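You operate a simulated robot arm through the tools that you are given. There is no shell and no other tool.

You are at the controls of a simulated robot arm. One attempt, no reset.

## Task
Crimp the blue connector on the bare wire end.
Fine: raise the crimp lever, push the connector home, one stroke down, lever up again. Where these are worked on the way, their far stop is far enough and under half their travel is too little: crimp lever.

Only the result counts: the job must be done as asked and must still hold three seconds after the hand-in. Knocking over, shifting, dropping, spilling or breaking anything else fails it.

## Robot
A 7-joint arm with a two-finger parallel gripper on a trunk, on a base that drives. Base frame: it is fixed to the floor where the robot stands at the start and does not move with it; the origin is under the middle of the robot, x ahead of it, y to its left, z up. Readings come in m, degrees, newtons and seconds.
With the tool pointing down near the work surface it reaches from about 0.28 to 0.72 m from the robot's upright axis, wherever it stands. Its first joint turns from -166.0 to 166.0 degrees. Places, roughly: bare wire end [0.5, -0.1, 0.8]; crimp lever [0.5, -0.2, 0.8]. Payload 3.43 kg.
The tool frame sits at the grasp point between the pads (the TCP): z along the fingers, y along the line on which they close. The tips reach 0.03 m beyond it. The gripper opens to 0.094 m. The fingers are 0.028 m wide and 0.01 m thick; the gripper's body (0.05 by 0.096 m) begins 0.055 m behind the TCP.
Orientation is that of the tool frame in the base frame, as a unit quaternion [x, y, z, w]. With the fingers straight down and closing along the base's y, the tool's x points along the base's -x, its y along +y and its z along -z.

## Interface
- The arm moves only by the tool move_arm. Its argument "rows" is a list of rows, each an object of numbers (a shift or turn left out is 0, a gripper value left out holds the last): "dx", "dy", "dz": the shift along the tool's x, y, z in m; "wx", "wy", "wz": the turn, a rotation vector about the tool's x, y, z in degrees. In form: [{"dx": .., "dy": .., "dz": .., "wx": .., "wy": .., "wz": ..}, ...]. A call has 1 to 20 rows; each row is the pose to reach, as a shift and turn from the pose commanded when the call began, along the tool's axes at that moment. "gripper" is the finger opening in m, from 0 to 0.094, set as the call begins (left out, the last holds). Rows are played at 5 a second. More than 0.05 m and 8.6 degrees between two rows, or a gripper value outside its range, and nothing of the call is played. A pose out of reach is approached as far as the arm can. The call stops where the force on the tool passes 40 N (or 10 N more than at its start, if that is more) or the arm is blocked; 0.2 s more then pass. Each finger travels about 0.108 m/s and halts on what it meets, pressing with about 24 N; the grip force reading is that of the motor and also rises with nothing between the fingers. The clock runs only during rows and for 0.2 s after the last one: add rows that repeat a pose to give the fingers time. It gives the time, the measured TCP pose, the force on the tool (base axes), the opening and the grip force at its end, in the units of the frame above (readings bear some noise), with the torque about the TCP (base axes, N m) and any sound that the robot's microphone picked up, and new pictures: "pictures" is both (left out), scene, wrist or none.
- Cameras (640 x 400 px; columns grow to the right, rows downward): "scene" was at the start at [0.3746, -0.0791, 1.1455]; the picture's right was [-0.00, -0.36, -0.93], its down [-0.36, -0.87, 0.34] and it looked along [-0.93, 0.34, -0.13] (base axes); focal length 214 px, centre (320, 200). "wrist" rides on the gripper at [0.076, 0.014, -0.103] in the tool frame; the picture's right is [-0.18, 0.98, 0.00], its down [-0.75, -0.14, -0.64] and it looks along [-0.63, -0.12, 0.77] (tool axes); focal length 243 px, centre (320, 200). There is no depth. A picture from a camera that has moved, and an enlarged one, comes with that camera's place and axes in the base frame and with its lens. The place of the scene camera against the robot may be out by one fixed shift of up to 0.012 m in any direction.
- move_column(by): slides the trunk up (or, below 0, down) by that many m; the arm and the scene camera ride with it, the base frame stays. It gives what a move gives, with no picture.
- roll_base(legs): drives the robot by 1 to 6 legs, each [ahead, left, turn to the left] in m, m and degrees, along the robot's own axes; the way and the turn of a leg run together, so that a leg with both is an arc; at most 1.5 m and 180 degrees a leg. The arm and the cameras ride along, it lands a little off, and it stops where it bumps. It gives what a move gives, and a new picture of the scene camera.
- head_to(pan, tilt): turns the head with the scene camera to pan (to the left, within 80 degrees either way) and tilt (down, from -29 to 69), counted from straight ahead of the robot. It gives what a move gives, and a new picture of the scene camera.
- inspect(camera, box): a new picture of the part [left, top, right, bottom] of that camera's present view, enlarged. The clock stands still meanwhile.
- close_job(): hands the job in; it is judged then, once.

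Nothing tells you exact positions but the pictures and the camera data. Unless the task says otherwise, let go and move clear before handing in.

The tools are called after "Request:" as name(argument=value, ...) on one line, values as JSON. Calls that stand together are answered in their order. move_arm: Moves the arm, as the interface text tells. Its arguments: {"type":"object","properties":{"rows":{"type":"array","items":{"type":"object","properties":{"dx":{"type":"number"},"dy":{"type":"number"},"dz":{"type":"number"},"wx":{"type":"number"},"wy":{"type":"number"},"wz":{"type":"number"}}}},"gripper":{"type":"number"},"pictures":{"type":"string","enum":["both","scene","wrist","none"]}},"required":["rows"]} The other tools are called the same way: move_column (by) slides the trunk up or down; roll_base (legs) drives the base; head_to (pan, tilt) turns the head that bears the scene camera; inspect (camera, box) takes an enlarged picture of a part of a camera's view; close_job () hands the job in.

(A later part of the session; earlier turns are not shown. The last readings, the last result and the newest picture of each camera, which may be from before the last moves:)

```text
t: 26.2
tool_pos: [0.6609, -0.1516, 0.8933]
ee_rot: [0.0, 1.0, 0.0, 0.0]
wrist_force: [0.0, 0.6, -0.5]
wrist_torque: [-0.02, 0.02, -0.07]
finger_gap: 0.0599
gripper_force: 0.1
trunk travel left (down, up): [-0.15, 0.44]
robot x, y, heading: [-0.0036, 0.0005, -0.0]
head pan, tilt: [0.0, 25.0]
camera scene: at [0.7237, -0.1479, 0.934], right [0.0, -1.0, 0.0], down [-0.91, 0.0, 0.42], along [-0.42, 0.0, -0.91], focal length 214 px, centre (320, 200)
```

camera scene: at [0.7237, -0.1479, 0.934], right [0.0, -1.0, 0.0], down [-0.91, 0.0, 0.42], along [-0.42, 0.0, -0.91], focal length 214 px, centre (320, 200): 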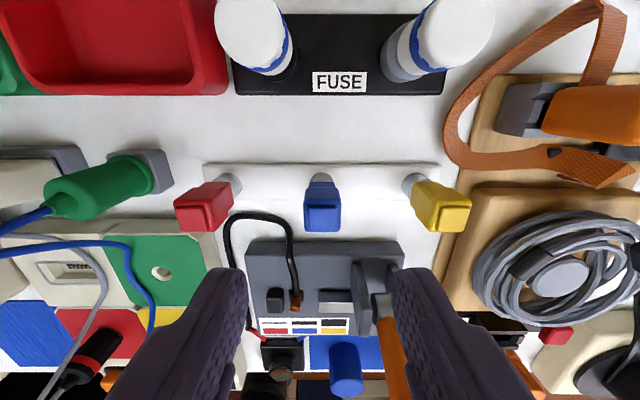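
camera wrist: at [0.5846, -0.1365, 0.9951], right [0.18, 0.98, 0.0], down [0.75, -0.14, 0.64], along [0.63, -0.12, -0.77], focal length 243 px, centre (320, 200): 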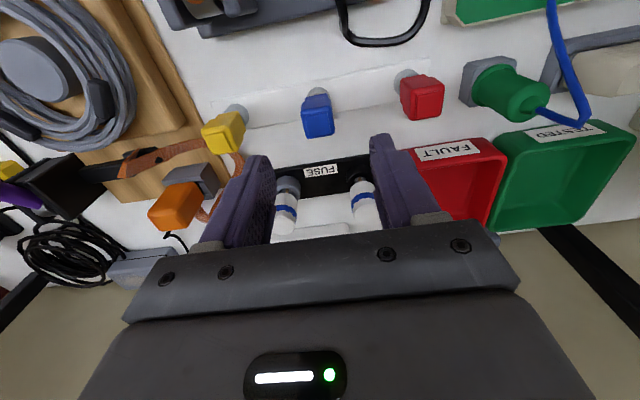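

Blue cap is centred below the gripper in y and x within a millimetre or so. I'll descend most of the way and check once more.

Request:
move_arm(rows=[{"dz": 0.02}, {"dz": 0.04}, {"dz": 0.055}], pictures="both")

Request:
inspect(camera="wrist", box=[220, 90, 440, 230])

Request:
inspect(camera="scene", box=[200, 160, 440, 320])

```text
t: 27.1
tool_pos: [0.6599, -0.1518, 0.8355]
ee_rot: [0.001, 1.0, 0.0, 0.0]
wrist_force: [-0.9, 0.4, -0.1]
wrist_torque: [-0.03, 0.0, 0.0]
finger_gap: 0.0601
gripper_force: 0.2
trunk travel left (down, up): [-0.15, 0.44]
robot x, y, heading: [-0.0007, 0.0047, 0.2]
head pan, tilt: [0.0, 25.0]
camera scene: at [0.7236, -0.1485, 0.8766], right [0.0, -1.0, 0.0], down [-0.91, 0.0, 0.42], along [-0.42, 0.0, -0.91], focal length 214 px, centre (320, 200)
camera wrist: at [0.5843, -0.1373, 0.9382], right [0.18, 0.98, 0.0], down [0.75, -0.14, 0.64], along [0.63, -0.12, -0.77], focal length 243 px, centre (320, 200)
```

scene: 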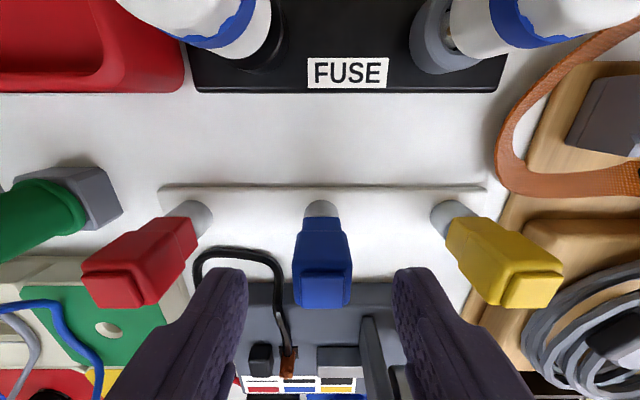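
wrist: 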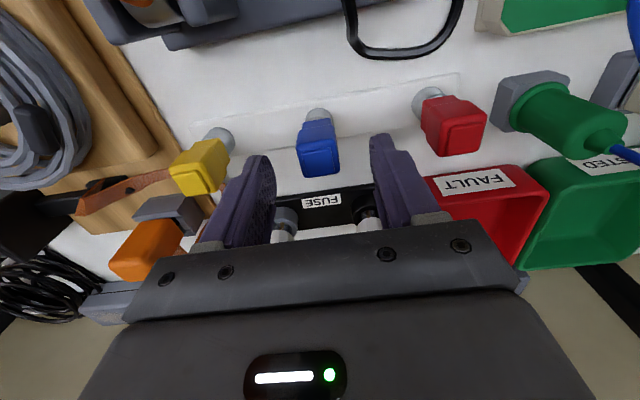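

```text
2.86 times, centred on (330, 160) of wrist
camera zoom: at [0.5843, -0.1373, 0.9382], right [0.18, 0.98, 0.0], down [0.75, -0.14, 0.64], along [0.63, -0.12, -0.77], focal length 693 px, centre (291, 314)
```

zoom: 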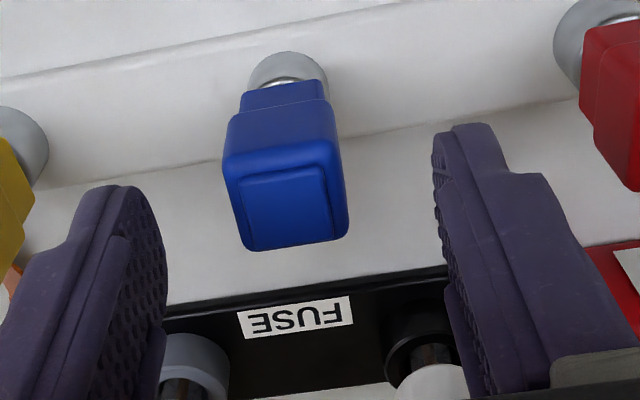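

```text
2.50 times, centred on (320, 240) of scene
camera zoom: at [0.7236, -0.1485, 0.8766], right [0.0, -1.0, 0.0], down [-0.91, 0.0, 0.42], along [-0.42, 0.0, -0.91], focal length 536 px, centre (320, 100)
```

zoom: 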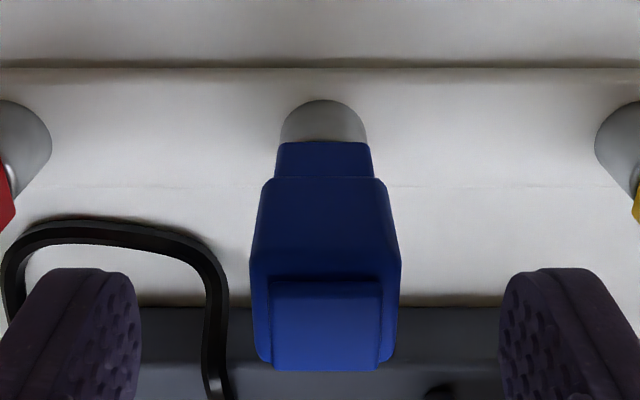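

Alignment is good. I'll go down the remaining 22 mm and close on the cap.

Request:
move_arm(rows=[{"dy": -0.0005, "dz": 0.012}, {"dy": -0.0007, "dz": 0.022}], pictures="none")

Request:
move_arm(rows=[{"dz": 0}, {"dz": 0}, {"dz": 0}, {"dz": 0}], gripper=0.015, pictures="both")

```text
t: 27.6
tool_pos: [0.6604, -0.152, 0.8126]
ee_rot: [0.0, 1.0, 0.0, 0.0]
wrist_force: [-0.4, -0.1, 0.0]
wrist_torque: [-0.01, -0.02, 0.01]
finger_gap: 0.06
gripper_force: 0.0
trunk travel left (down, up): [-0.15, 0.44]
robot x, y, heading: [-0.0016, 0.0015, 0.2]
head pan, tilt: [0.0, 25.0]
```

```text
t: 28.6
tool_pos: [0.66, -0.152, 0.814]
ee_rot: [0.0, 1.0, 0.001, 0.0]
wrist_force: [-0.3, -2.7, 0.0]
wrist_torque: [-0.12, -0.02, 0.01]
finger_gap: 0.0273
gripper_force: 24.2
trunk travel left (down, up): [-0.15, 0.44]
robot x, y, heading: [-0.0, 0.0017, 0.1]
head pan, tilt: [0.0, 25.0]
camera scene: at [0.7232, -0.1493, 0.8554], right [0.0, -1.0, 0.0], down [-0.91, 0.0, 0.42], along [-0.42, 0.0, -0.91], focal length 214 px, centre (320, 200)
camera wrist: at [0.5839, -0.138, 0.917], right [0.18, 0.98, 0.0], down [0.75, -0.14, 0.64], along [0.63, -0.12, -0.77], focal length 243 px, centre (320, 200)
```

scene: 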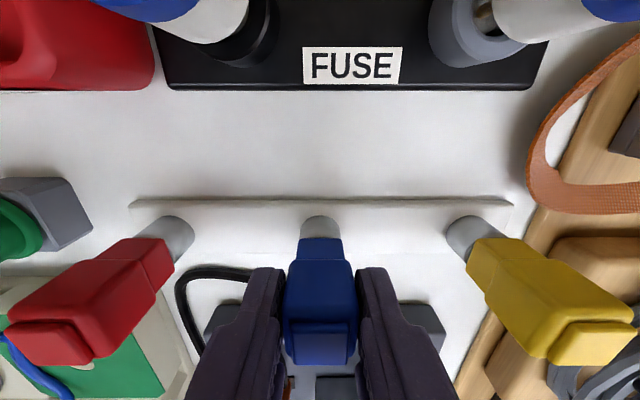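
wrist: 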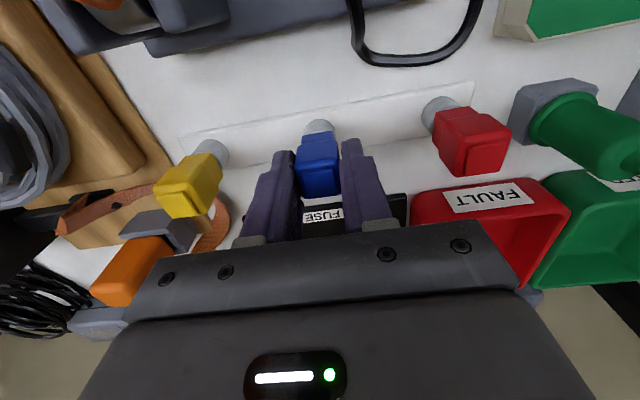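

Gripped the blue connector (gap 27 mm). Lifting straight up off its post.

Request:
move_arm(rows=[{"dz": -0.01}, {"dz": -0.02}, {"dz": -0.035}, {"dz": -0.05}, {"dz": -0.065}, {"dz": -0.08}], pictures="both")

```text
t: 30.1
tool_pos: [0.6601, -0.1518, 0.894]
ee_rot: [0.0, 1.0, 0.0, 0.0]
wrist_force: [0.0, 0.3, -0.1]
wrist_torque: [-0.02, 0.01, -0.03]
finger_gap: 0.0274
gripper_force: 23.6
trunk travel left (down, up): [-0.15, 0.44]
robot x, y, heading: [-0.0009, 0.0022, -0.0]
head pan, tilt: [0.0, 25.0]
camera scene: at [0.7231, -0.1484, 0.9356], right [0.0, -1.0, 0.0], down [-0.91, 0.0, 0.42], along [-0.42, 0.0, -0.91], focal length 214 px, centre (320, 200)
camera wrist: at [0.5839, -0.1372, 0.9973], right [0.18, 0.98, 0.0], down [0.75, -0.14, 0.64], along [0.63, -0.12, -0.77], focal length 243 px, centre (320, 200)
```

scene: 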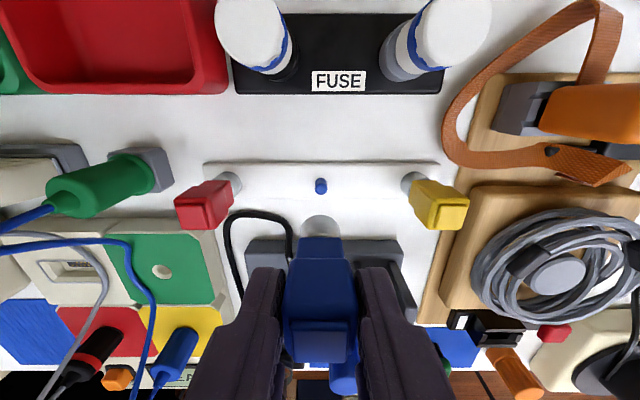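
wrist: 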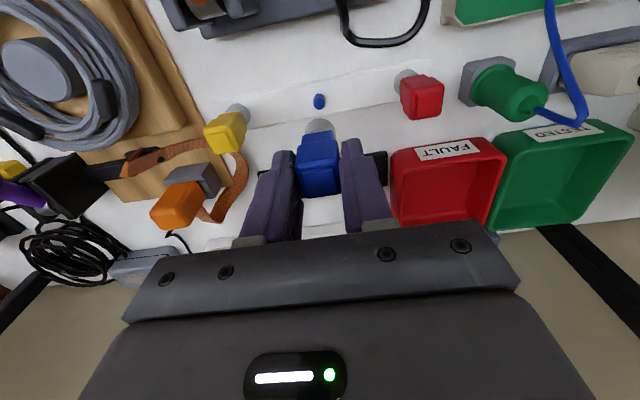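

The connector came off with its metal barrel beneath the blue cap. I'll enlarge both views to find the barrel's position relative to the tool.

Request:
inspect(camera="scene", box=[250, 170, 390, 370])

Request:
inspect(camera="wrist", box=[250, 80, 400, 210])

Request:
head_to(pan=0, tilt=45)

```text
2.00 times, centred on (320, 270) of scene
camera zoom: at [0.7231, -0.1484, 0.9356], right [0.0, -1.0, 0.0], down [-0.91, 0.0, 0.42], along [-0.42, 0.0, -0.91], focal length 429 px, centre (320, 60)
```

zoom: 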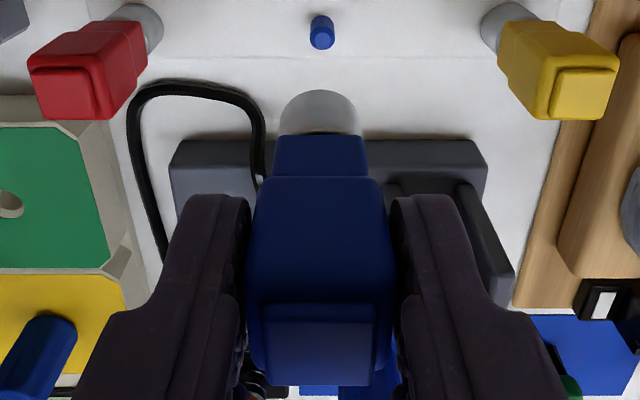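

```text
3.08 times, centred on (325, 145) of wrist
camera zoom: at [0.5839, -0.1372, 0.9973], right [0.18, 0.98, 0.0], down [0.75, -0.14, 0.64], along [0.63, -0.12, -0.77], focal length 746 px, centre (305, 369)
```

zoom: 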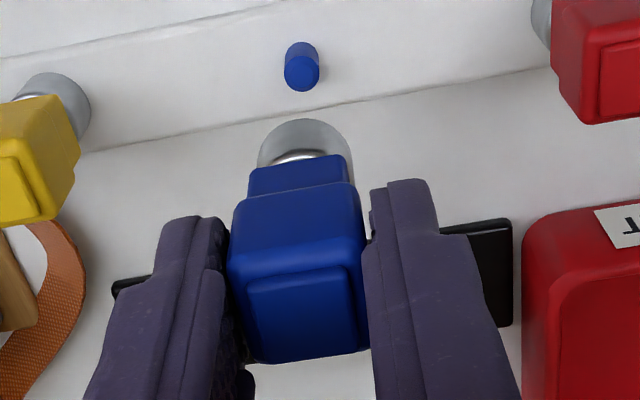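

```text
t: 30.9
tool_pos: [0.6604, -0.1511, 0.8945]
ee_rot: [0.0, 1.0, -0.001, 0.0]
wrist_force: [0.4, 0.0, -0.6]
wrist_torque: [-0.04, 0.01, 0.01]
finger_gap: 0.0271
gripper_force: 23.7
trunk travel left (down, up): [-0.15, 0.44]
robot x, y, heading: [-0.0013, 0.0001, 0.1]
head pan, tilt: [0.0, 45.0]
camera scene: at [0.6927, -0.1484, 0.946], right [0.0, -1.0, 0.0], down [-0.71, 0.0, 0.71], along [-0.71, 0.0, -0.71], focal length 214 px, centre (320, 200)
```

scene: 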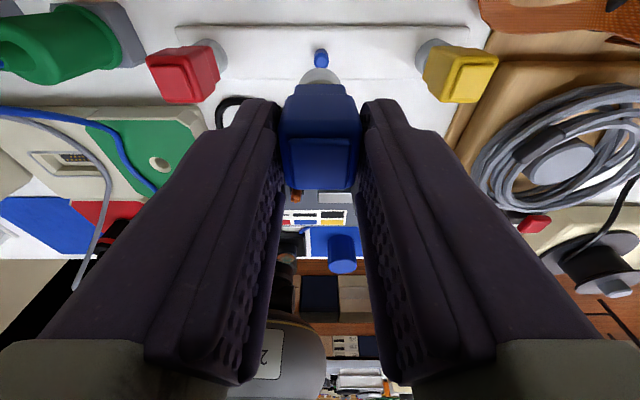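

The barrel bottom hangs about 70 mm below the TCP, centred within ~1–2 mm. I'll raise a bit, shift left first (to stay clear of the lever), then come back over the wire end.

Request:
move_arm(rows=[{"dy": 0.013, "dz": -0.005}, {"dy": 0.027, "dz": -0.01}, {"dx": 0.03, "dy": 0.027, "dz": -0.01}, {"dx": 0.06, "dy": 0.027, "dz": -0.01}, {"dx": 0.09, "dy": 0.027, "dz": -0.01}, {"dx": 0.11, "dy": 0.027, "dz": -0.01}, {"dx": 0.122, "dy": 0.027, "dz": -0.005}, {"dx": 0.122, "dy": 0.027, "dz": 0.0}], pictures="both")

Request:
inspect(camera="wrist", box=[250, 80, 400, 210])

Request:
head_to(pan=0, tilt=25)

```text
t: 32.7
tool_pos: [0.5387, -0.1247, 0.8941]
ee_rot: [0.0, 1.0, 0.0, 0.0]
wrist_force: [-0.6, 0.3, 0.0]
wrist_torque: [0.0, -0.02, 0.02]
finger_gap: 0.0275
gripper_force: 24.5
trunk travel left (down, up): [-0.15, 0.44]
robot x, y, heading: [-0.0001, -0.0005, 0.2]
head pan, tilt: [0.0, 45.0]
camera scene: at [0.5709, -0.1205, 0.9459], right [0.0, -1.0, 0.0], down [-0.71, 0.0, 0.71], along [-0.71, 0.0, -0.71], focal length 214 px, centre (320, 200)
camera wrist: at [0.4622, -0.1093, 0.9967], right [0.18, 0.98, 0.0], down [0.75, -0.14, 0.64], along [0.63, -0.12, -0.77], focal length 243 px, centre (320, 200)
```

scene: 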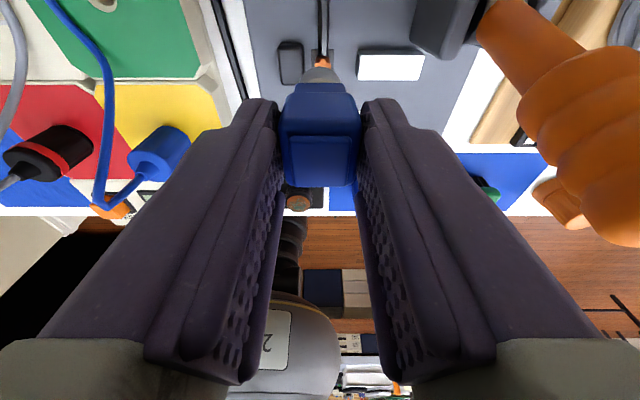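
wrist: 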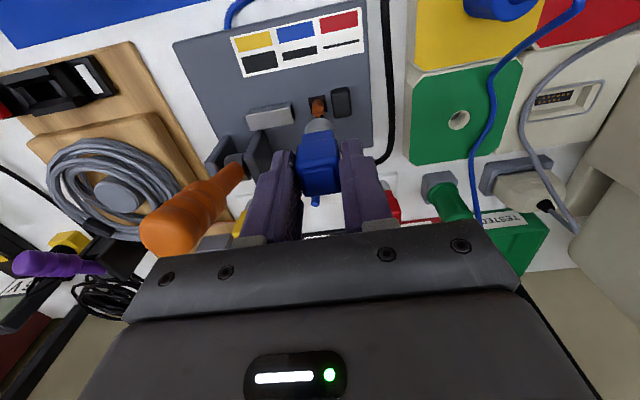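

```text
3.08 times, centred on (325, 145) of wrist
camera zoom: at [0.4622, -0.1093, 0.9967], right [0.18, 0.98, 0.0], down [0.75, -0.14, 0.64], along [0.63, -0.12, -0.77], focal length 746 px, centre (305, 369)
```

zoom: 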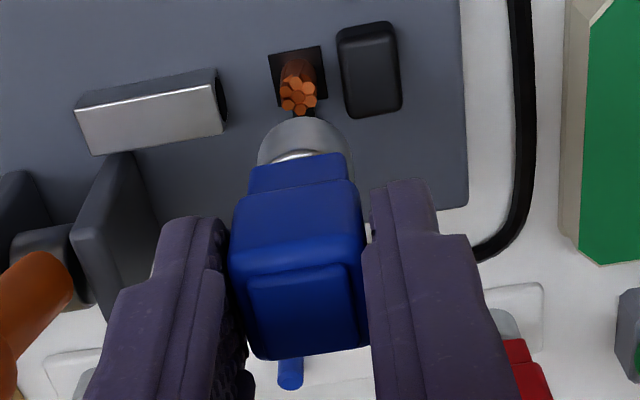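

```text
t: 33.5
tool_pos: [0.5392, -0.1245, 0.8931]
ee_rot: [-0.001, 1.0, 0.0, 0.001]
wrist_force: [-1.3, 0.8, -0.2]
wrist_torque: [0.02, 0.0, 0.01]
finger_gap: 0.0275
gripper_force: 23.9
trunk travel left (down, up): [-0.15, 0.44]
robot x, y, heading: [0.0015, -0.0028, -0.0]
head pan, tilt: [0.0, 25.0]
camera scene: at [0.6015, -0.1205, 0.9352], right [0.0, -1.0, 0.0], down [-0.91, 0.0, 0.42], along [-0.42, 0.0, -0.91], focal length 214 px, centre (320, 200)
```

scene: 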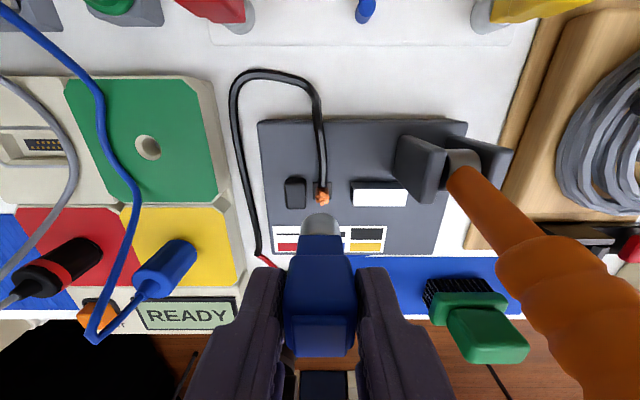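

The barrel hangs nearly over the copper end. I'll enlarge the scene view for the sideways check.

Request:
inspect(camera="scene", box=[270, 160, 370, 260])

Request:
inspect(camera="wrist", box=[290, 85, 350, 135])

```text
4.00 times, centred on (320, 210) of scene
camera zoom: at [0.6015, -0.1205, 0.9352], right [0.0, -1.0, 0.0], down [-0.91, 0.0, 0.42], along [-0.42, 0.0, -0.91], focal length 858 px, centre (320, 160)
```

zoom: 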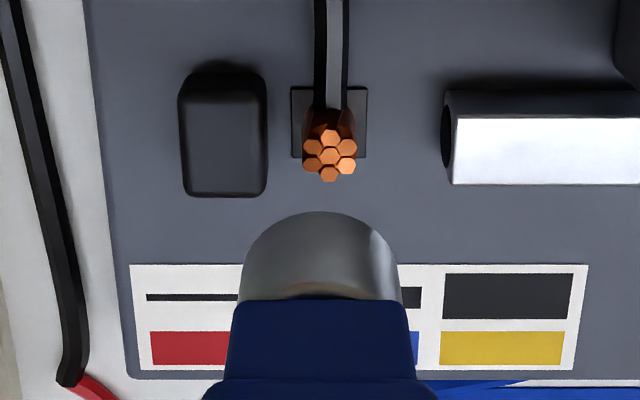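

```text
8.00 times, centred on (320, 110) of wrist
camera zoom: at [0.4623, -0.1093, 0.9968], right [0.18, 0.98, 0.0], down [0.75, -0.14, 0.64], along [0.63, -0.12, -0.77], focal length 1941 px, centre (320, 920)
```

zoom: 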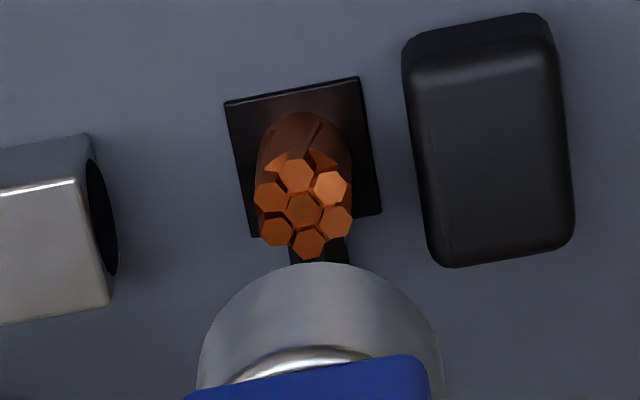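

The copper is about 1.8 mm to the −y side of the barrel axis and aligned in x. I'll correct that and go down 30 mm for a closer check.

Request:
move_arm(rows=[{"dx": 0.0005, "dy": -0.0018}, {"dx": 0.0005, "dy": -0.0018, "dz": 0.01}, {"dx": 0.0005, "dy": -0.0018, "dz": 0.02}, {"dx": 0.0005, "dy": -0.0018, "dz": 0.03}], pictures="none")

Request:
inspect(camera="scene", box=[270, 160, 370, 260])

Request:
inspect(camera="wrist", box=[280, 80, 360, 140])

```text
t: 34.5
tool_pos: [0.5381, -0.1259, 0.8637]
ee_rot: [0.0, 1.0, 0.0, 0.0]
wrist_force: [0.2, -0.4, -0.1]
wrist_torque: [0.02, -0.01, 0.0]
finger_gap: 0.0272
gripper_force: 23.6
trunk travel left (down, up): [-0.15, 0.44]
robot x, y, heading: [-0.0007, 0.0006, -0.3]
head pan, tilt: [0.0, 25.0]
```

```text
4.00 times, centred on (320, 210) of scene
camera zoom: at [0.6013, -0.123, 0.9048], right [0.0, -1.0, 0.0], down [-0.91, 0.0, 0.42], along [-0.42, 0.0, -0.91], focal length 858 px, centre (320, 160)
```

zoom: 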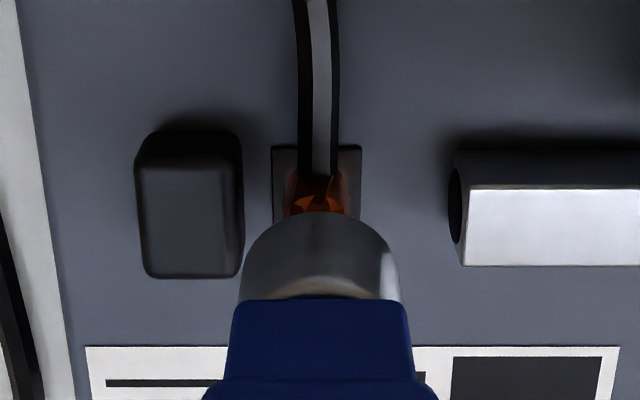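

```text
6.67 times, centred on (320, 110) of wrist
camera zoom: at [0.462, -0.1118, 0.9664], right [0.18, 0.98, 0.0], down [0.75, -0.14, 0.64], along [0.63, -0.12, -0.77], focal length 1618 px, centre (320, 800)
```

zoom: 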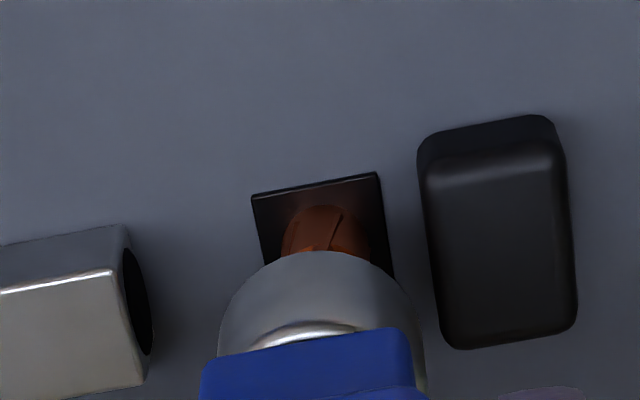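

Copper, hole and barrel are now centred on each other in both views. I'll lower slowly onto the wire, watching the force.

Request:
move_arm(rows=[{"dz": 0.004}, {"dz": 0.008}, {"dz": 0.011}, {"dz": 0.014}, {"dz": 0.017}, {"dz": 0.02}], pictures="none")

Request:
inspect(camera="scene", box=[250, 160, 390, 260])

Request:
inspect(camera="wrist", box=[270, 80, 370, 150])

```text
t: 35.9
tool_pos: [0.5387, -0.1275, 0.845]
ee_rot: [-0.001, 1.0, 0.0, 0.0]
wrist_force: [0.6, 0.2, -0.5]
wrist_torque: [-0.01, -0.02, -0.01]
finger_gap: 0.0272
gripper_force: 24.2
trunk travel left (down, up): [-0.15, 0.44]
robot x, y, heading: [-0.0007, -0.0008, -0.1]
head pan, tilt: [0.0, 25.0]
```

```text
4.00 times, centred on (320, 210) of scene
camera zoom: at [0.6011, -0.1233, 0.8855], right [0.0, -1.0, 0.0], down [-0.91, 0.0, 0.42], along [-0.42, 0.0, -0.91], focal length 858 px, centre (320, 160)
```

zoom: 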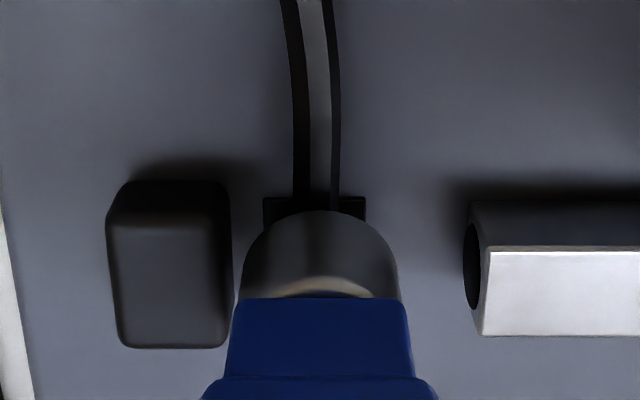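

```text
5.71 times, centred on (320, 115) of wrist
camera zoom: at [0.4618, -0.112, 0.947], right [0.18, 0.98, 0.0], down [0.75, -0.14, 0.64], along [0.63, -0.12, -0.77], focal length 1386 px, centre (320, 686)
```

zoom: 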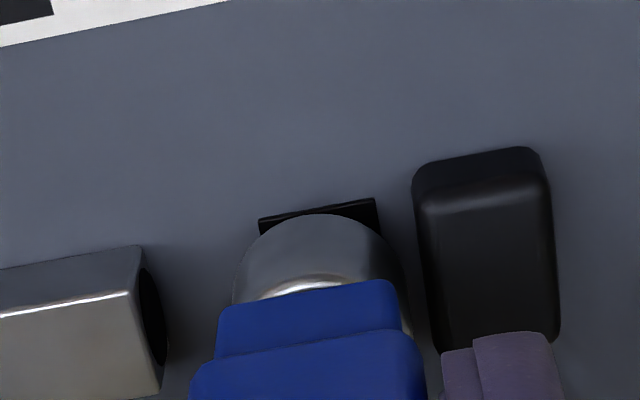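

No resistance yet and the barrel is already around the copper tip. I'll keep lowering in small steps until it seats.

Request:
move_arm(rows=[{"dy": 0.0005, "dz": 0.003}, {"dy": 0.0005, "dz": 0.006}, {"dy": 0.0005, "dz": 0.009}, {"dy": 0.0005, "dz": 0.011}], pictures="none")

Request:
inspect(camera="scene", box=[250, 160, 390, 260])

Request:
inspect(camera="wrist", box=[270, 80, 370, 150])

```text
t: 36.9
tool_pos: [0.5378, -0.1266, 0.8339]
ee_rot: [0.001, 1.0, 0.0, 0.0]
wrist_force: [2.4, -3.4, 3.5]
wrist_torque: [-0.22, -0.11, 0.0]
finger_gap: 0.0271
gripper_force: 23.9
trunk travel left (down, up): [-0.15, 0.44]
robot x, y, heading: [0.0025, -0.0005, -0.1]
head pan, tilt: [0.0, 25.0]
```

```text
4.00 times, centred on (320, 210) of scene
camera zoom: at [0.601, -0.1223, 0.8743], right [0.0, -1.0, 0.0], down [-0.91, 0.0, 0.42], along [-0.42, 0.0, -0.91], focal length 858 px, centre (320, 160)
```

zoom: 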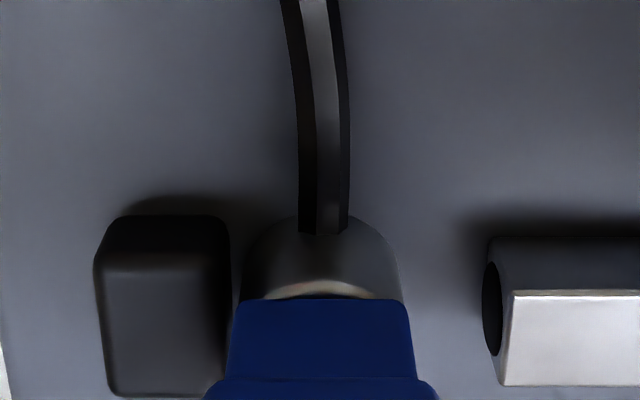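

```text
5.71 times, centred on (320, 115) of wrist
camera zoom: at [0.4617, -0.111, 0.9358], right [0.18, 0.98, 0.0], down [0.75, -0.14, 0.64], along [0.63, -0.12, -0.77], focal length 1386 px, centre (320, 686)
```

zoom: 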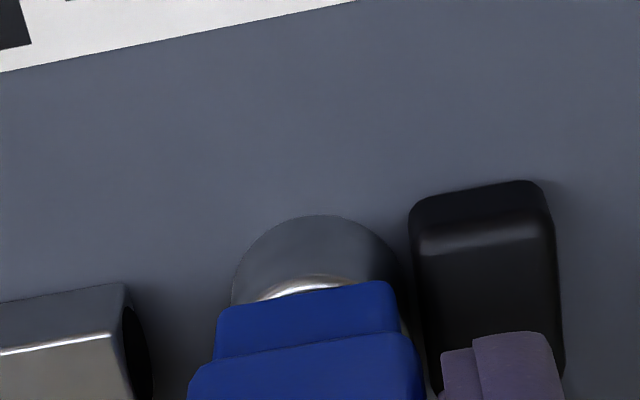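

First light contact at z≈0.834 (a few newtons). I'll relax the sideways load slightly and keep pushing down until it's firmly home.

Request:
move_arm(rows=[{"dx": -0.0004, "dy": -0.0007, "dz": 0.001}, {"dx": -0.0004, "dy": -0.0007, "dz": 0.003}, {"dx": -0.0004, "dy": -0.0007, "dz": 0.005}, {"dx": -0.0004, "dy": -0.0007, "dz": 0.007}], pictures="none")

Request:
inspect(camera="scene", box=[220, 160, 420, 360])

Request:
inspect(camera="wrist", box=[250, 80, 390, 210])

```text
t: 38.1
tool_pos: [0.5383, -0.1257, 0.8299]
ee_rot: [0.0, 1.0, 0.0, 0.002]
wrist_force: [-9.2, 3.2, 22.8]
wrist_torque: [0.35, 0.39, 0.02]
finger_gap: 0.0268
gripper_force: 23.9
trunk travel left (down, up): [-0.15, 0.44]
robot x, y, heading: [-0.0008, -0.0004, 0.0]
head pan, tilt: [0.0, 25.0]
stopped in row 4: the force on the tool passed its limit at 42 N (the readings are from after the stop); the commanded pose is now the measured one
```

```text
2.00 times, centred on (320, 260) of scene
camera zoom: at [0.601, -0.1223, 0.871], right [0.0, -1.0, 0.0], down [-0.91, 0.0, 0.42], along [-0.42, 0.0, -0.91], focal length 429 px, centre (320, 80)
```

zoom: 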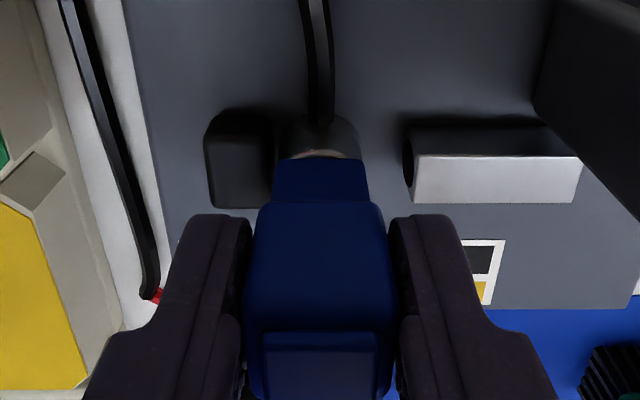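

```text
3.08 times, centred on (320, 145) of wrist
camera zoom: at [0.4614, -0.111, 0.9319], right [0.18, 0.98, 0.0], down [0.75, -0.14, 0.65], along [0.63, -0.12, -0.76], focal length 746 px, centre (320, 369)
```

zoom: 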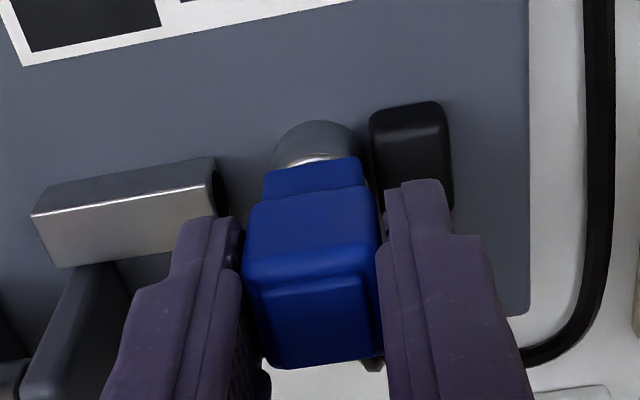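

The connector met a firm stop at about plate level (barrel bottom ≈0.760), so it seems seated. I'll release, rise, and look.

Request:
move_arm(rows=[{"dz": 0}, {"dz": 0}, {"dz": -0.01}, {"dz": -0.03}, {"dz": -0.05}, {"dz": -0.07}], gripper=0.05, pictures="both")

Request:
inspect(camera="scene", box=[250, 170, 390, 290])

Request:
inspect(camera="wrist", box=[240, 70, 400, 190])

```text
t: 39.5
tool_pos: [0.5399, -0.1266, 0.8977]
ee_rot: [0.001, 1.0, 0.0, 0.002]
wrist_force: [-0.7, 0.3, 0.6]
wrist_torque: [0.0, -0.01, -0.03]
finger_gap: 0.0498
gripper_force: 0.1
trunk travel left (down, up): [-0.15, 0.44]
robot x, y, heading: [0.0022, 0.0004, 0.1]
head pan, tilt: [0.0, 25.0]
camera scene: at [0.6018, -0.1237, 0.9398], right [0.0, -1.0, 0.0], down [-0.91, 0.0, 0.42], along [-0.42, 0.0, -0.91], focal length 214 px, centre (320, 200)
camera wrist: at [0.4623, -0.1125, 1.0009], right [0.18, 0.98, 0.0], down [0.75, -0.14, 0.64], along [0.63, -0.12, -0.76], focal length 243 px, centre (320, 200)
```

scene: 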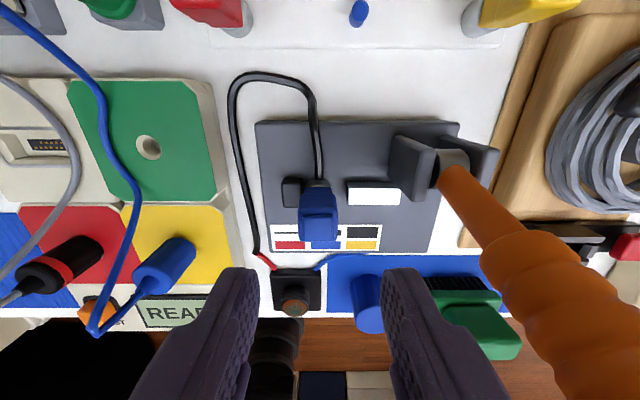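
wrist: 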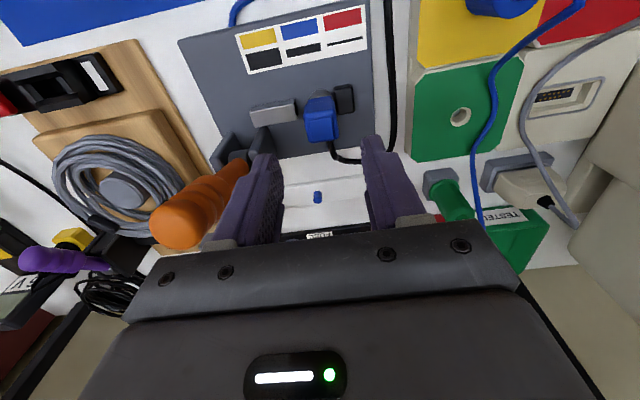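

```text
3.33 times, centred on (320, 230) of scene
camera zoom: at [0.6018, -0.1237, 0.9398], right [0.0, -1.0, 0.0], down [-0.91, 0.0, 0.42], along [-0.42, 0.0, -0.91], focal length 715 px, centre (320, 100)
```

zoom: 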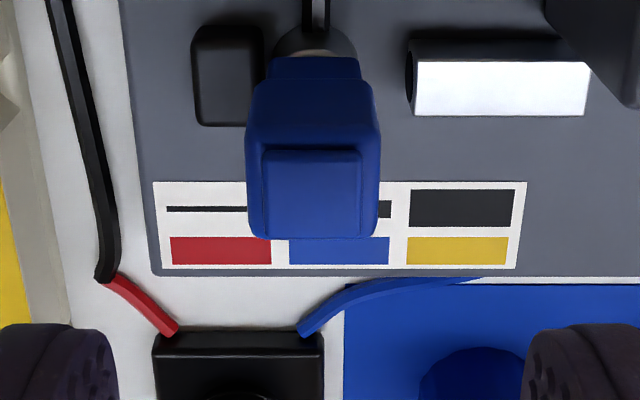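

```text
3.33 times, centred on (320, 130) of wrist
camera zoom: at [0.4623, -0.1125, 1.0009], right [0.18, 0.98, 0.0], down [0.75, -0.14, 0.64], along [0.63, -0.12, -0.76], focal length 809 px, centre (320, 433)
```

zoom: 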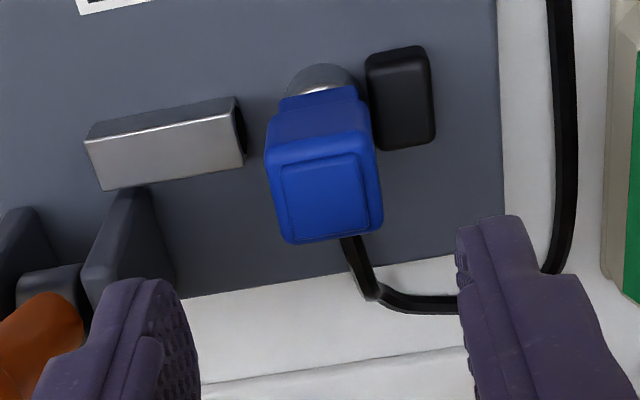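

The connector stands upright on the wire with its barrel down at the plate. For certainty I'll press on its top with closed fingers until the force stop, to confirm it is fully home.

Request:
move_arm(rows=[{"dx": 0.001}, {"dx": 0.002}, {"dx": 0.003}, {"dx": 0.003}, {"dx": 0.003, "dz": 0.012}, {"dx": 0.003, "dz": 0.024}, {"dx": 0.003, "dz": 0.034}], gripper=0.0, pictures="both")

```text
t: 41.1
tool_pos: [0.5377, -0.1278, 0.8635]
ee_rot: [-0.001, 1.0, 0.0, 0.002]
wrist_force: [-0.8, 0.8, 0.0]
wrist_torque: [0.01, 0.0, -0.02]
finger_gap: 0.0
gripper_force: 23.3
trunk travel left (down, up): [-0.15, 0.44]
robot x, y, heading: [-0.0014, -0.0014, 0.2]
head pan, tilt: [0.0, 25.0]
camera scene: at [0.6, -0.1236, 0.905], right [0.0, -1.0, 0.0], down [-0.91, 0.0, 0.42], along [-0.42, 0.0, -0.91], focal length 214 px, centre (320, 200)
camera wrist: at [0.4604, -0.1123, 0.9661], right [0.18, 0.98, 0.0], down [0.75, -0.14, 0.64], along [0.63, -0.12, -0.76], focal length 243 px, centre (320, 200)
```

scene: 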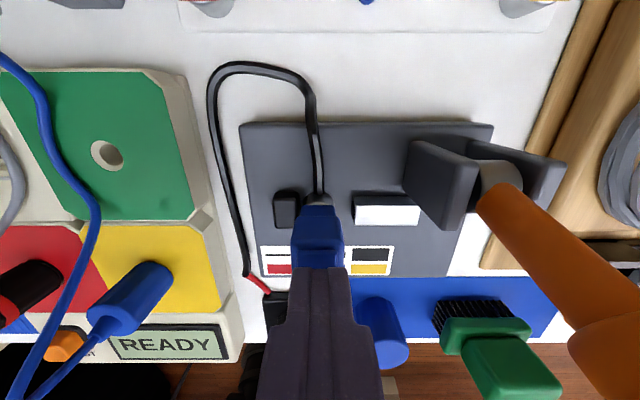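
wrist: 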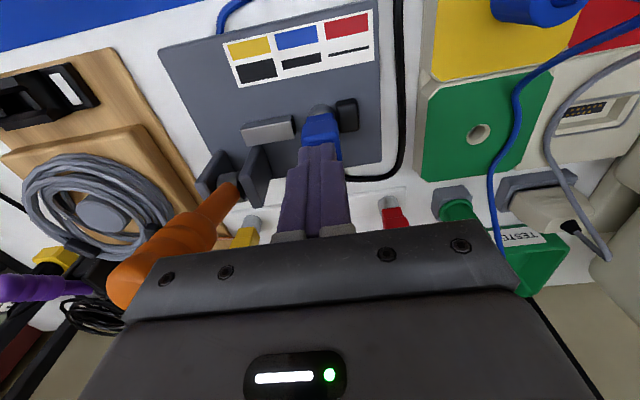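

Closed fingertips are centred over the cap. Pressing down now.

Request:
move_arm(rows=[{"dx": 0.001, "dy": 0.0008, "dz": 0.004}, {"dx": 0.001, "dy": 0.0008, "dz": 0.007}, {"dx": 0.001, "dy": 0.0008, "dz": 0.009}, {"dx": 0.001, "dy": 0.0008, "dz": 0.011}, {"dx": 0.001, "dy": 0.0008, "dz": 0.013}, {"dx": 0.001, "dy": 0.0008, "dz": 0.015}, {"dx": 0.001, "dy": 0.0008, "dz": 0.017}], pictures="none")

```text
t: 42.0
tool_pos: [0.5357, -0.1254, 0.8583]
ee_rot: [0.0, 1.0, -0.002, 0.005]
wrist_force: [-9.9, 2.1, 22.3]
wrist_torque: [0.07, 0.36, 0.02]
finger_gap: 0.0
gripper_force: 24.2
trunk travel left (down, up): [-0.15, 0.44]
robot x, y, heading: [0.0045, -0.0025, -0.2]
head pan, tilt: [0.0, 25.0]
stopped in row 4: the force on the tool passed its limit at 45 N (the readings are from after the stop); the commanded pose is now the measured one
```

The connector holds firm at 45 N, so it's home (top ≈0.828). Next I'll rise clear and move over the raised lever handle.

Request:
move_arm(rows=[{"dz": -0.02}, {"dz": -0.05}, {"dz": -0.08}, {"dz": -0.11}, {"dz": -0.13}], pictures="none")

Request:
move_arm(rows=[{"dx": -0.001, "dy": -0.02}, {"dx": -0.002, "dy": -0.045}, {"dx": -0.003, "dy": -0.065}, {"dx": -0.004, "dy": -0.08}, {"dx": -0.004, "dy": -0.08}], gripper=0.065, pictures="both")

```text
t: 43.2
tool_pos: [0.5374, -0.1245, 0.9845]
ee_rot: [0.001, 1.0, 0.0, 0.005]
wrist_force: [0.4, -0.2, 0.4]
wrist_torque: [0.02, 0.04, 0.0]
finger_gap: 0.0
gripper_force: 24.1
trunk travel left (down, up): [-0.15, 0.44]
robot x, y, heading: [-0.0024, 0.0015, -0.1]
head pan, tilt: [0.0, 25.0]
```

```text
t: 44.4
tool_pos: [0.5422, -0.2066, 0.9855]
ee_rot: [0.0, 1.0, -0.001, 0.004]
wrist_force: [-0.8, -0.1, -0.6]
wrist_torque: [0.02, 0.01, 0.0]
finger_gap: 0.0652
gripper_force: 0.0
trunk travel left (down, up): [-0.15, 0.44]
robot x, y, heading: [-0.0019, 0.0004, -0.1]
head pan, tilt: [0.0, 25.0]
camera scene: at [0.6045, -0.2027, 1.0269], right [0.0, -1.0, 0.0], down [-0.91, 0.0, 0.41], along [-0.41, 0.0, -0.91], focal length 214 px, centre (320, 200)
camera wrist: at [0.4647, -0.1914, 1.0871], right [0.18, 0.98, 0.0], down [0.75, -0.14, 0.65], along [0.64, -0.12, -0.76], focal length 243 px, centre (320, 200)
```

scene: 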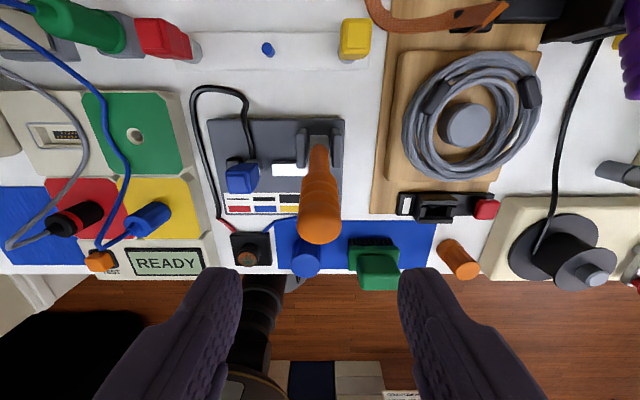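
wrist: 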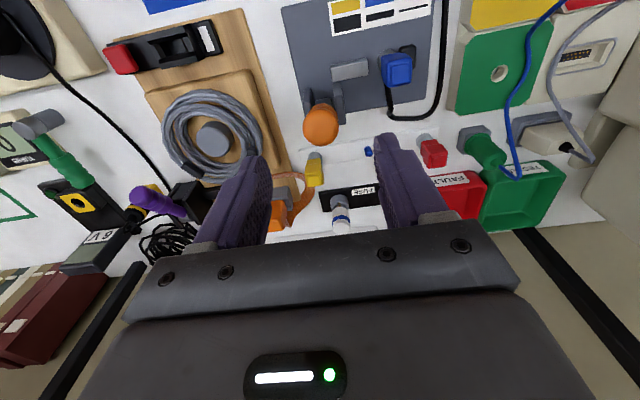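

The lever is still up and centred between the open fingers. I'll descend around the handle and grip it at the same spot as before.

Request:
move_arm(rows=[{"dx": 0.001, "dz": 0.02, "wy": 0.5}, {"dx": 0.002, "dz": 0.04, "wy": 0.5}, {"dx": 0.002, "dz": 0.06, "wy": 0.5}, {"dx": 0.002, "dz": 0.079, "wy": 0.5}], pictures="wrist")

Request:
move_arm(rows=[{"dz": 0}, {"dz": 0}, {"dz": 0}, {"dz": 0}], gripper=0.015, pictures="wrist")

```text
t: 45.4
tool_pos: [0.539, -0.2072, 0.9054]
ee_rot: [0.0, 1.0, 0.0, 0.001]
wrist_force: [-0.1, 0.2, -0.4]
wrist_torque: [0.02, -0.01, -0.02]
finger_gap: 0.0652
gripper_force: 0.1
trunk travel left (down, up): [-0.15, 0.44]
robot x, y, heading: [-0.0003, -0.0007, -0.1]
head pan, tilt: [0.0, 25.0]
camera wrist: at [0.4634, -0.1915, 1.0088], right [0.18, 0.98, 0.0], down [0.75, -0.14, 0.64], along [0.63, -0.12, -0.77], focal length 243 px, centre (320, 200)
```

wrist: 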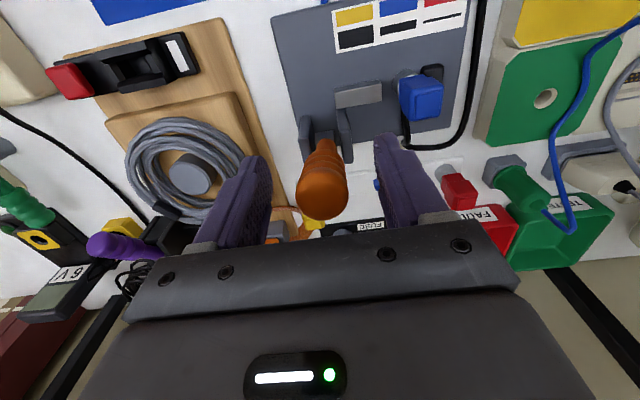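

```text
t: 46.4
tool_pos: [0.5405, -0.2076, 0.9064]
ee_rot: [0.0, 1.0, -0.001, 0.0]
wrist_force: [4.4, 2.8, -0.3]
wrist_torque: [0.46, -0.41, 0.14]
finger_gap: 0.028
gripper_force: 45.3
trunk travel left (down, up): [-0.15, 0.44]
robot x, y, heading: [-0.0004, -0.0043, -0.3]
head pan, tilt: [0.0, 25.0]
camera wrist: at [0.464, -0.191, 1.0091], right [0.18, 0.98, 0.0], down [0.75, -0.14, 0.64], along [0.63, -0.12, -0.77], focal length 243 px, centre (320, 200)
```

wrist: 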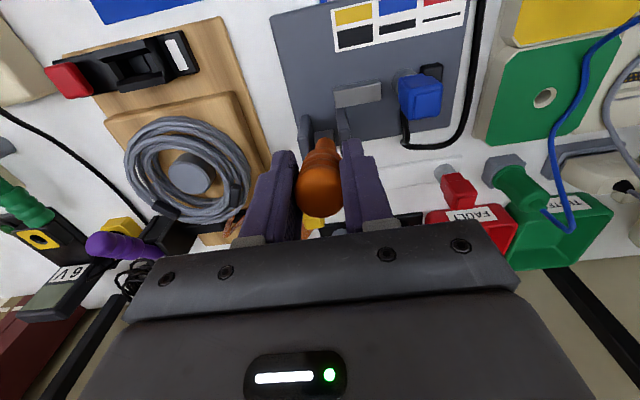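

Gripped again (gap 28 mm); re-estimating from the pictures, the hinge is at about z 0.80 and the lever stands at about 73°. Now I start the stroke down along the arc.

Request:
move_arm(rows=[{"dx": 0.0097, "dz": 0.003}, {"dx": 0.0186, "dz": 0.0067}, {"dx": 0.0271, "dz": 0.0111}, {"dx": 0.0352, "dz": 0.0163}, {"dx": 0.0428, "dz": 0.0221}, {"dx": 0.0499, "dz": 0.0286}], pictures="wrist")

```text
t: 47.8
tool_pos: [0.4881, -0.2067, 0.8786]
ee_rot: [0.0, 1.0, -0.002, 0.0]
wrist_force: [0.7, -0.7, 17.8]
wrist_torque: [0.01, -1.3, 0.03]
finger_gap: 0.0289
gripper_force: 45.4
trunk travel left (down, up): [-0.15, 0.44]
robot x, y, heading: [-0.0014, -0.0039, -0.3]
head pan, tilt: [0.0, 25.0]
camera wrist: at [0.4119, -0.1909, 0.9806], right [0.18, 0.98, 0.0], down [0.75, -0.14, 0.64], along [0.63, -0.12, -0.77], focal length 243 px, centre (320, 200)
```

wrist: 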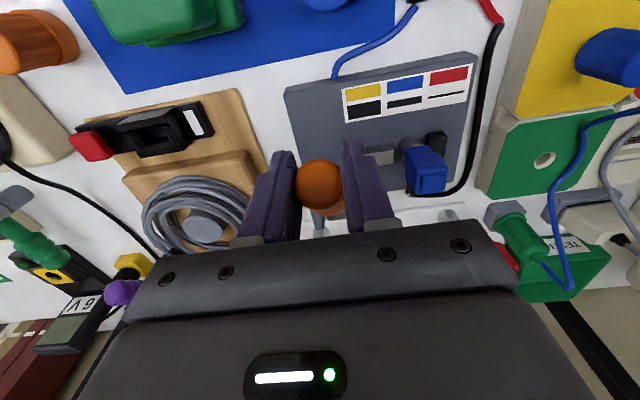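

The stroke goes smoothly at about 45°. Continuing down toward 15°.

Request:
move_arm(rows=[{"dx": 0.0065, "dz": 0.0071}, {"dx": 0.0123, "dz": 0.0147}, {"dx": 0.0175, "dz": 0.0228}, {"dx": 0.0219, "dz": 0.0313}, {"dx": 0.0256, "dz": 0.0402}, {"dx": 0.0285, "dz": 0.0493}], pictures="both")

```text
t: 49.2
tool_pos: [0.4628, -0.2068, 0.8287]
ee_rot: [0.0, 1.0, -0.002, 0.001]
wrist_force: [12.2, 0.5, 12.6]
wrist_torque: [-0.08, -1.52, -0.03]
finger_gap: 0.0276
gripper_force: 44.8
trunk travel left (down, up): [-0.15, 0.44]
robot x, y, heading: [-0.0003, 0.0007, 0.1]
head pan, tilt: [0.0, 25.0]
camera scene: at [0.5251, -0.2022, 0.8698], right [0.0, -1.0, 0.0], down [-0.91, 0.0, 0.42], along [-0.42, 0.0, -0.91], focal length 214 px, centre (320, 200)
camera wrist: at [0.3856, -0.1908, 0.931], right [0.18, 0.98, 0.0], down [0.75, -0.14, 0.64], along [0.63, -0.12, -0.76], focal length 243 px, centre (320, 200)
```

scene: 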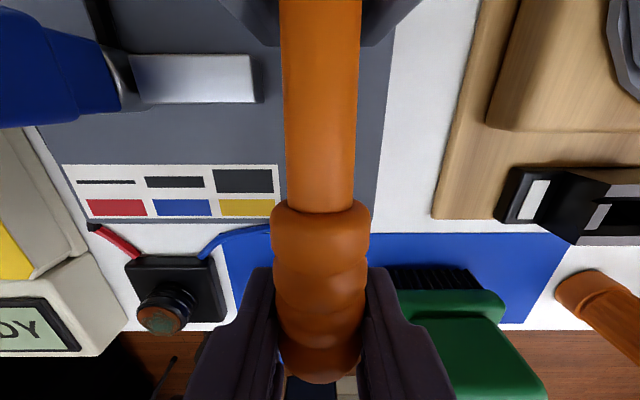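
wrist: 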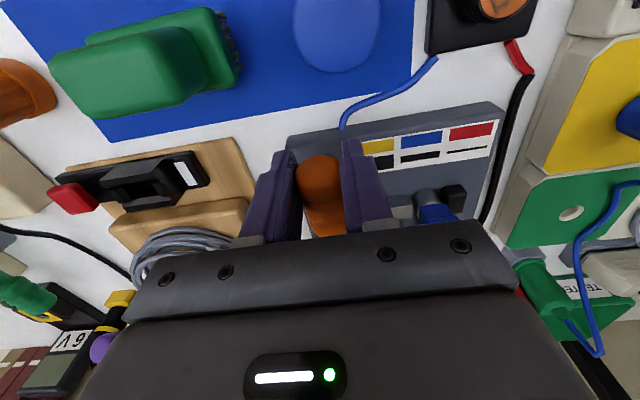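

Lever is near 15° and the bar is about to meet the barrel. I'll press on down to the stop.

Request:
move_arm(rows=[{"dx": 0.0, "dz": 0.007}, {"dx": 0.0, "dz": 0.013}, {"dx": 0.0, "dz": 0.018}, {"dx": 0.0, "dz": 0.022}, {"dx": 0.0, "dz": 0.025}], pictures="both")

```text
t: 50.0
tool_pos: [0.4597, -0.2059, 0.8145]
ee_rot: [0.0, 1.0, -0.002, 0.0]
wrist_force: [-10.4, 4.7, 27.0]
wrist_torque: [0.22, 0.14, 0.14]
finger_gap: 0.0277
gripper_force: 45.4
trunk travel left (down, up): [-0.15, 0.44]
robot x, y, heading: [0.002, 0.0028, -0.0]
head pan, tilt: [0.0, 25.0]
stopped in row 4: the force on the tool passed its limit at 48 N (the readings are from after the stop); the commanded pose is now the measured one
camera scene: at [0.5224, -0.2023, 0.8556], right [0.0, -1.0, 0.0], down [-0.91, 0.0, 0.42], along [-0.42, 0.0, -0.91], focal length 214 px, centre (320, 200)
camera wrist: at [0.383, -0.1907, 0.9168], right [0.18, 0.98, 0.0], down [0.75, -0.14, 0.64], along [0.63, -0.12, -0.77], focal length 243 px, centre (320, 200)
```

scene: 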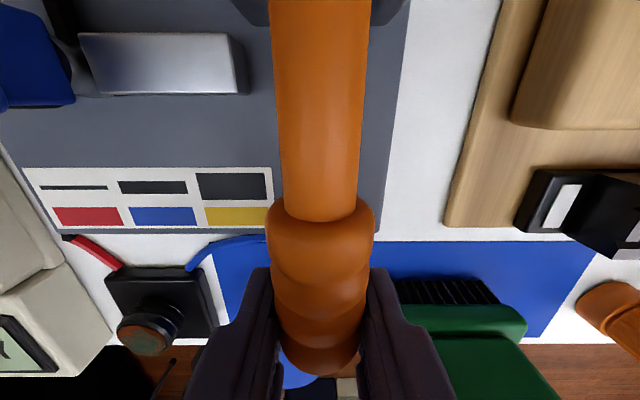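
wrist: 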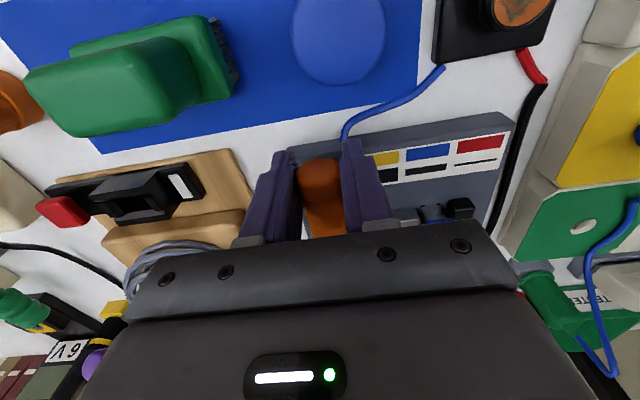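

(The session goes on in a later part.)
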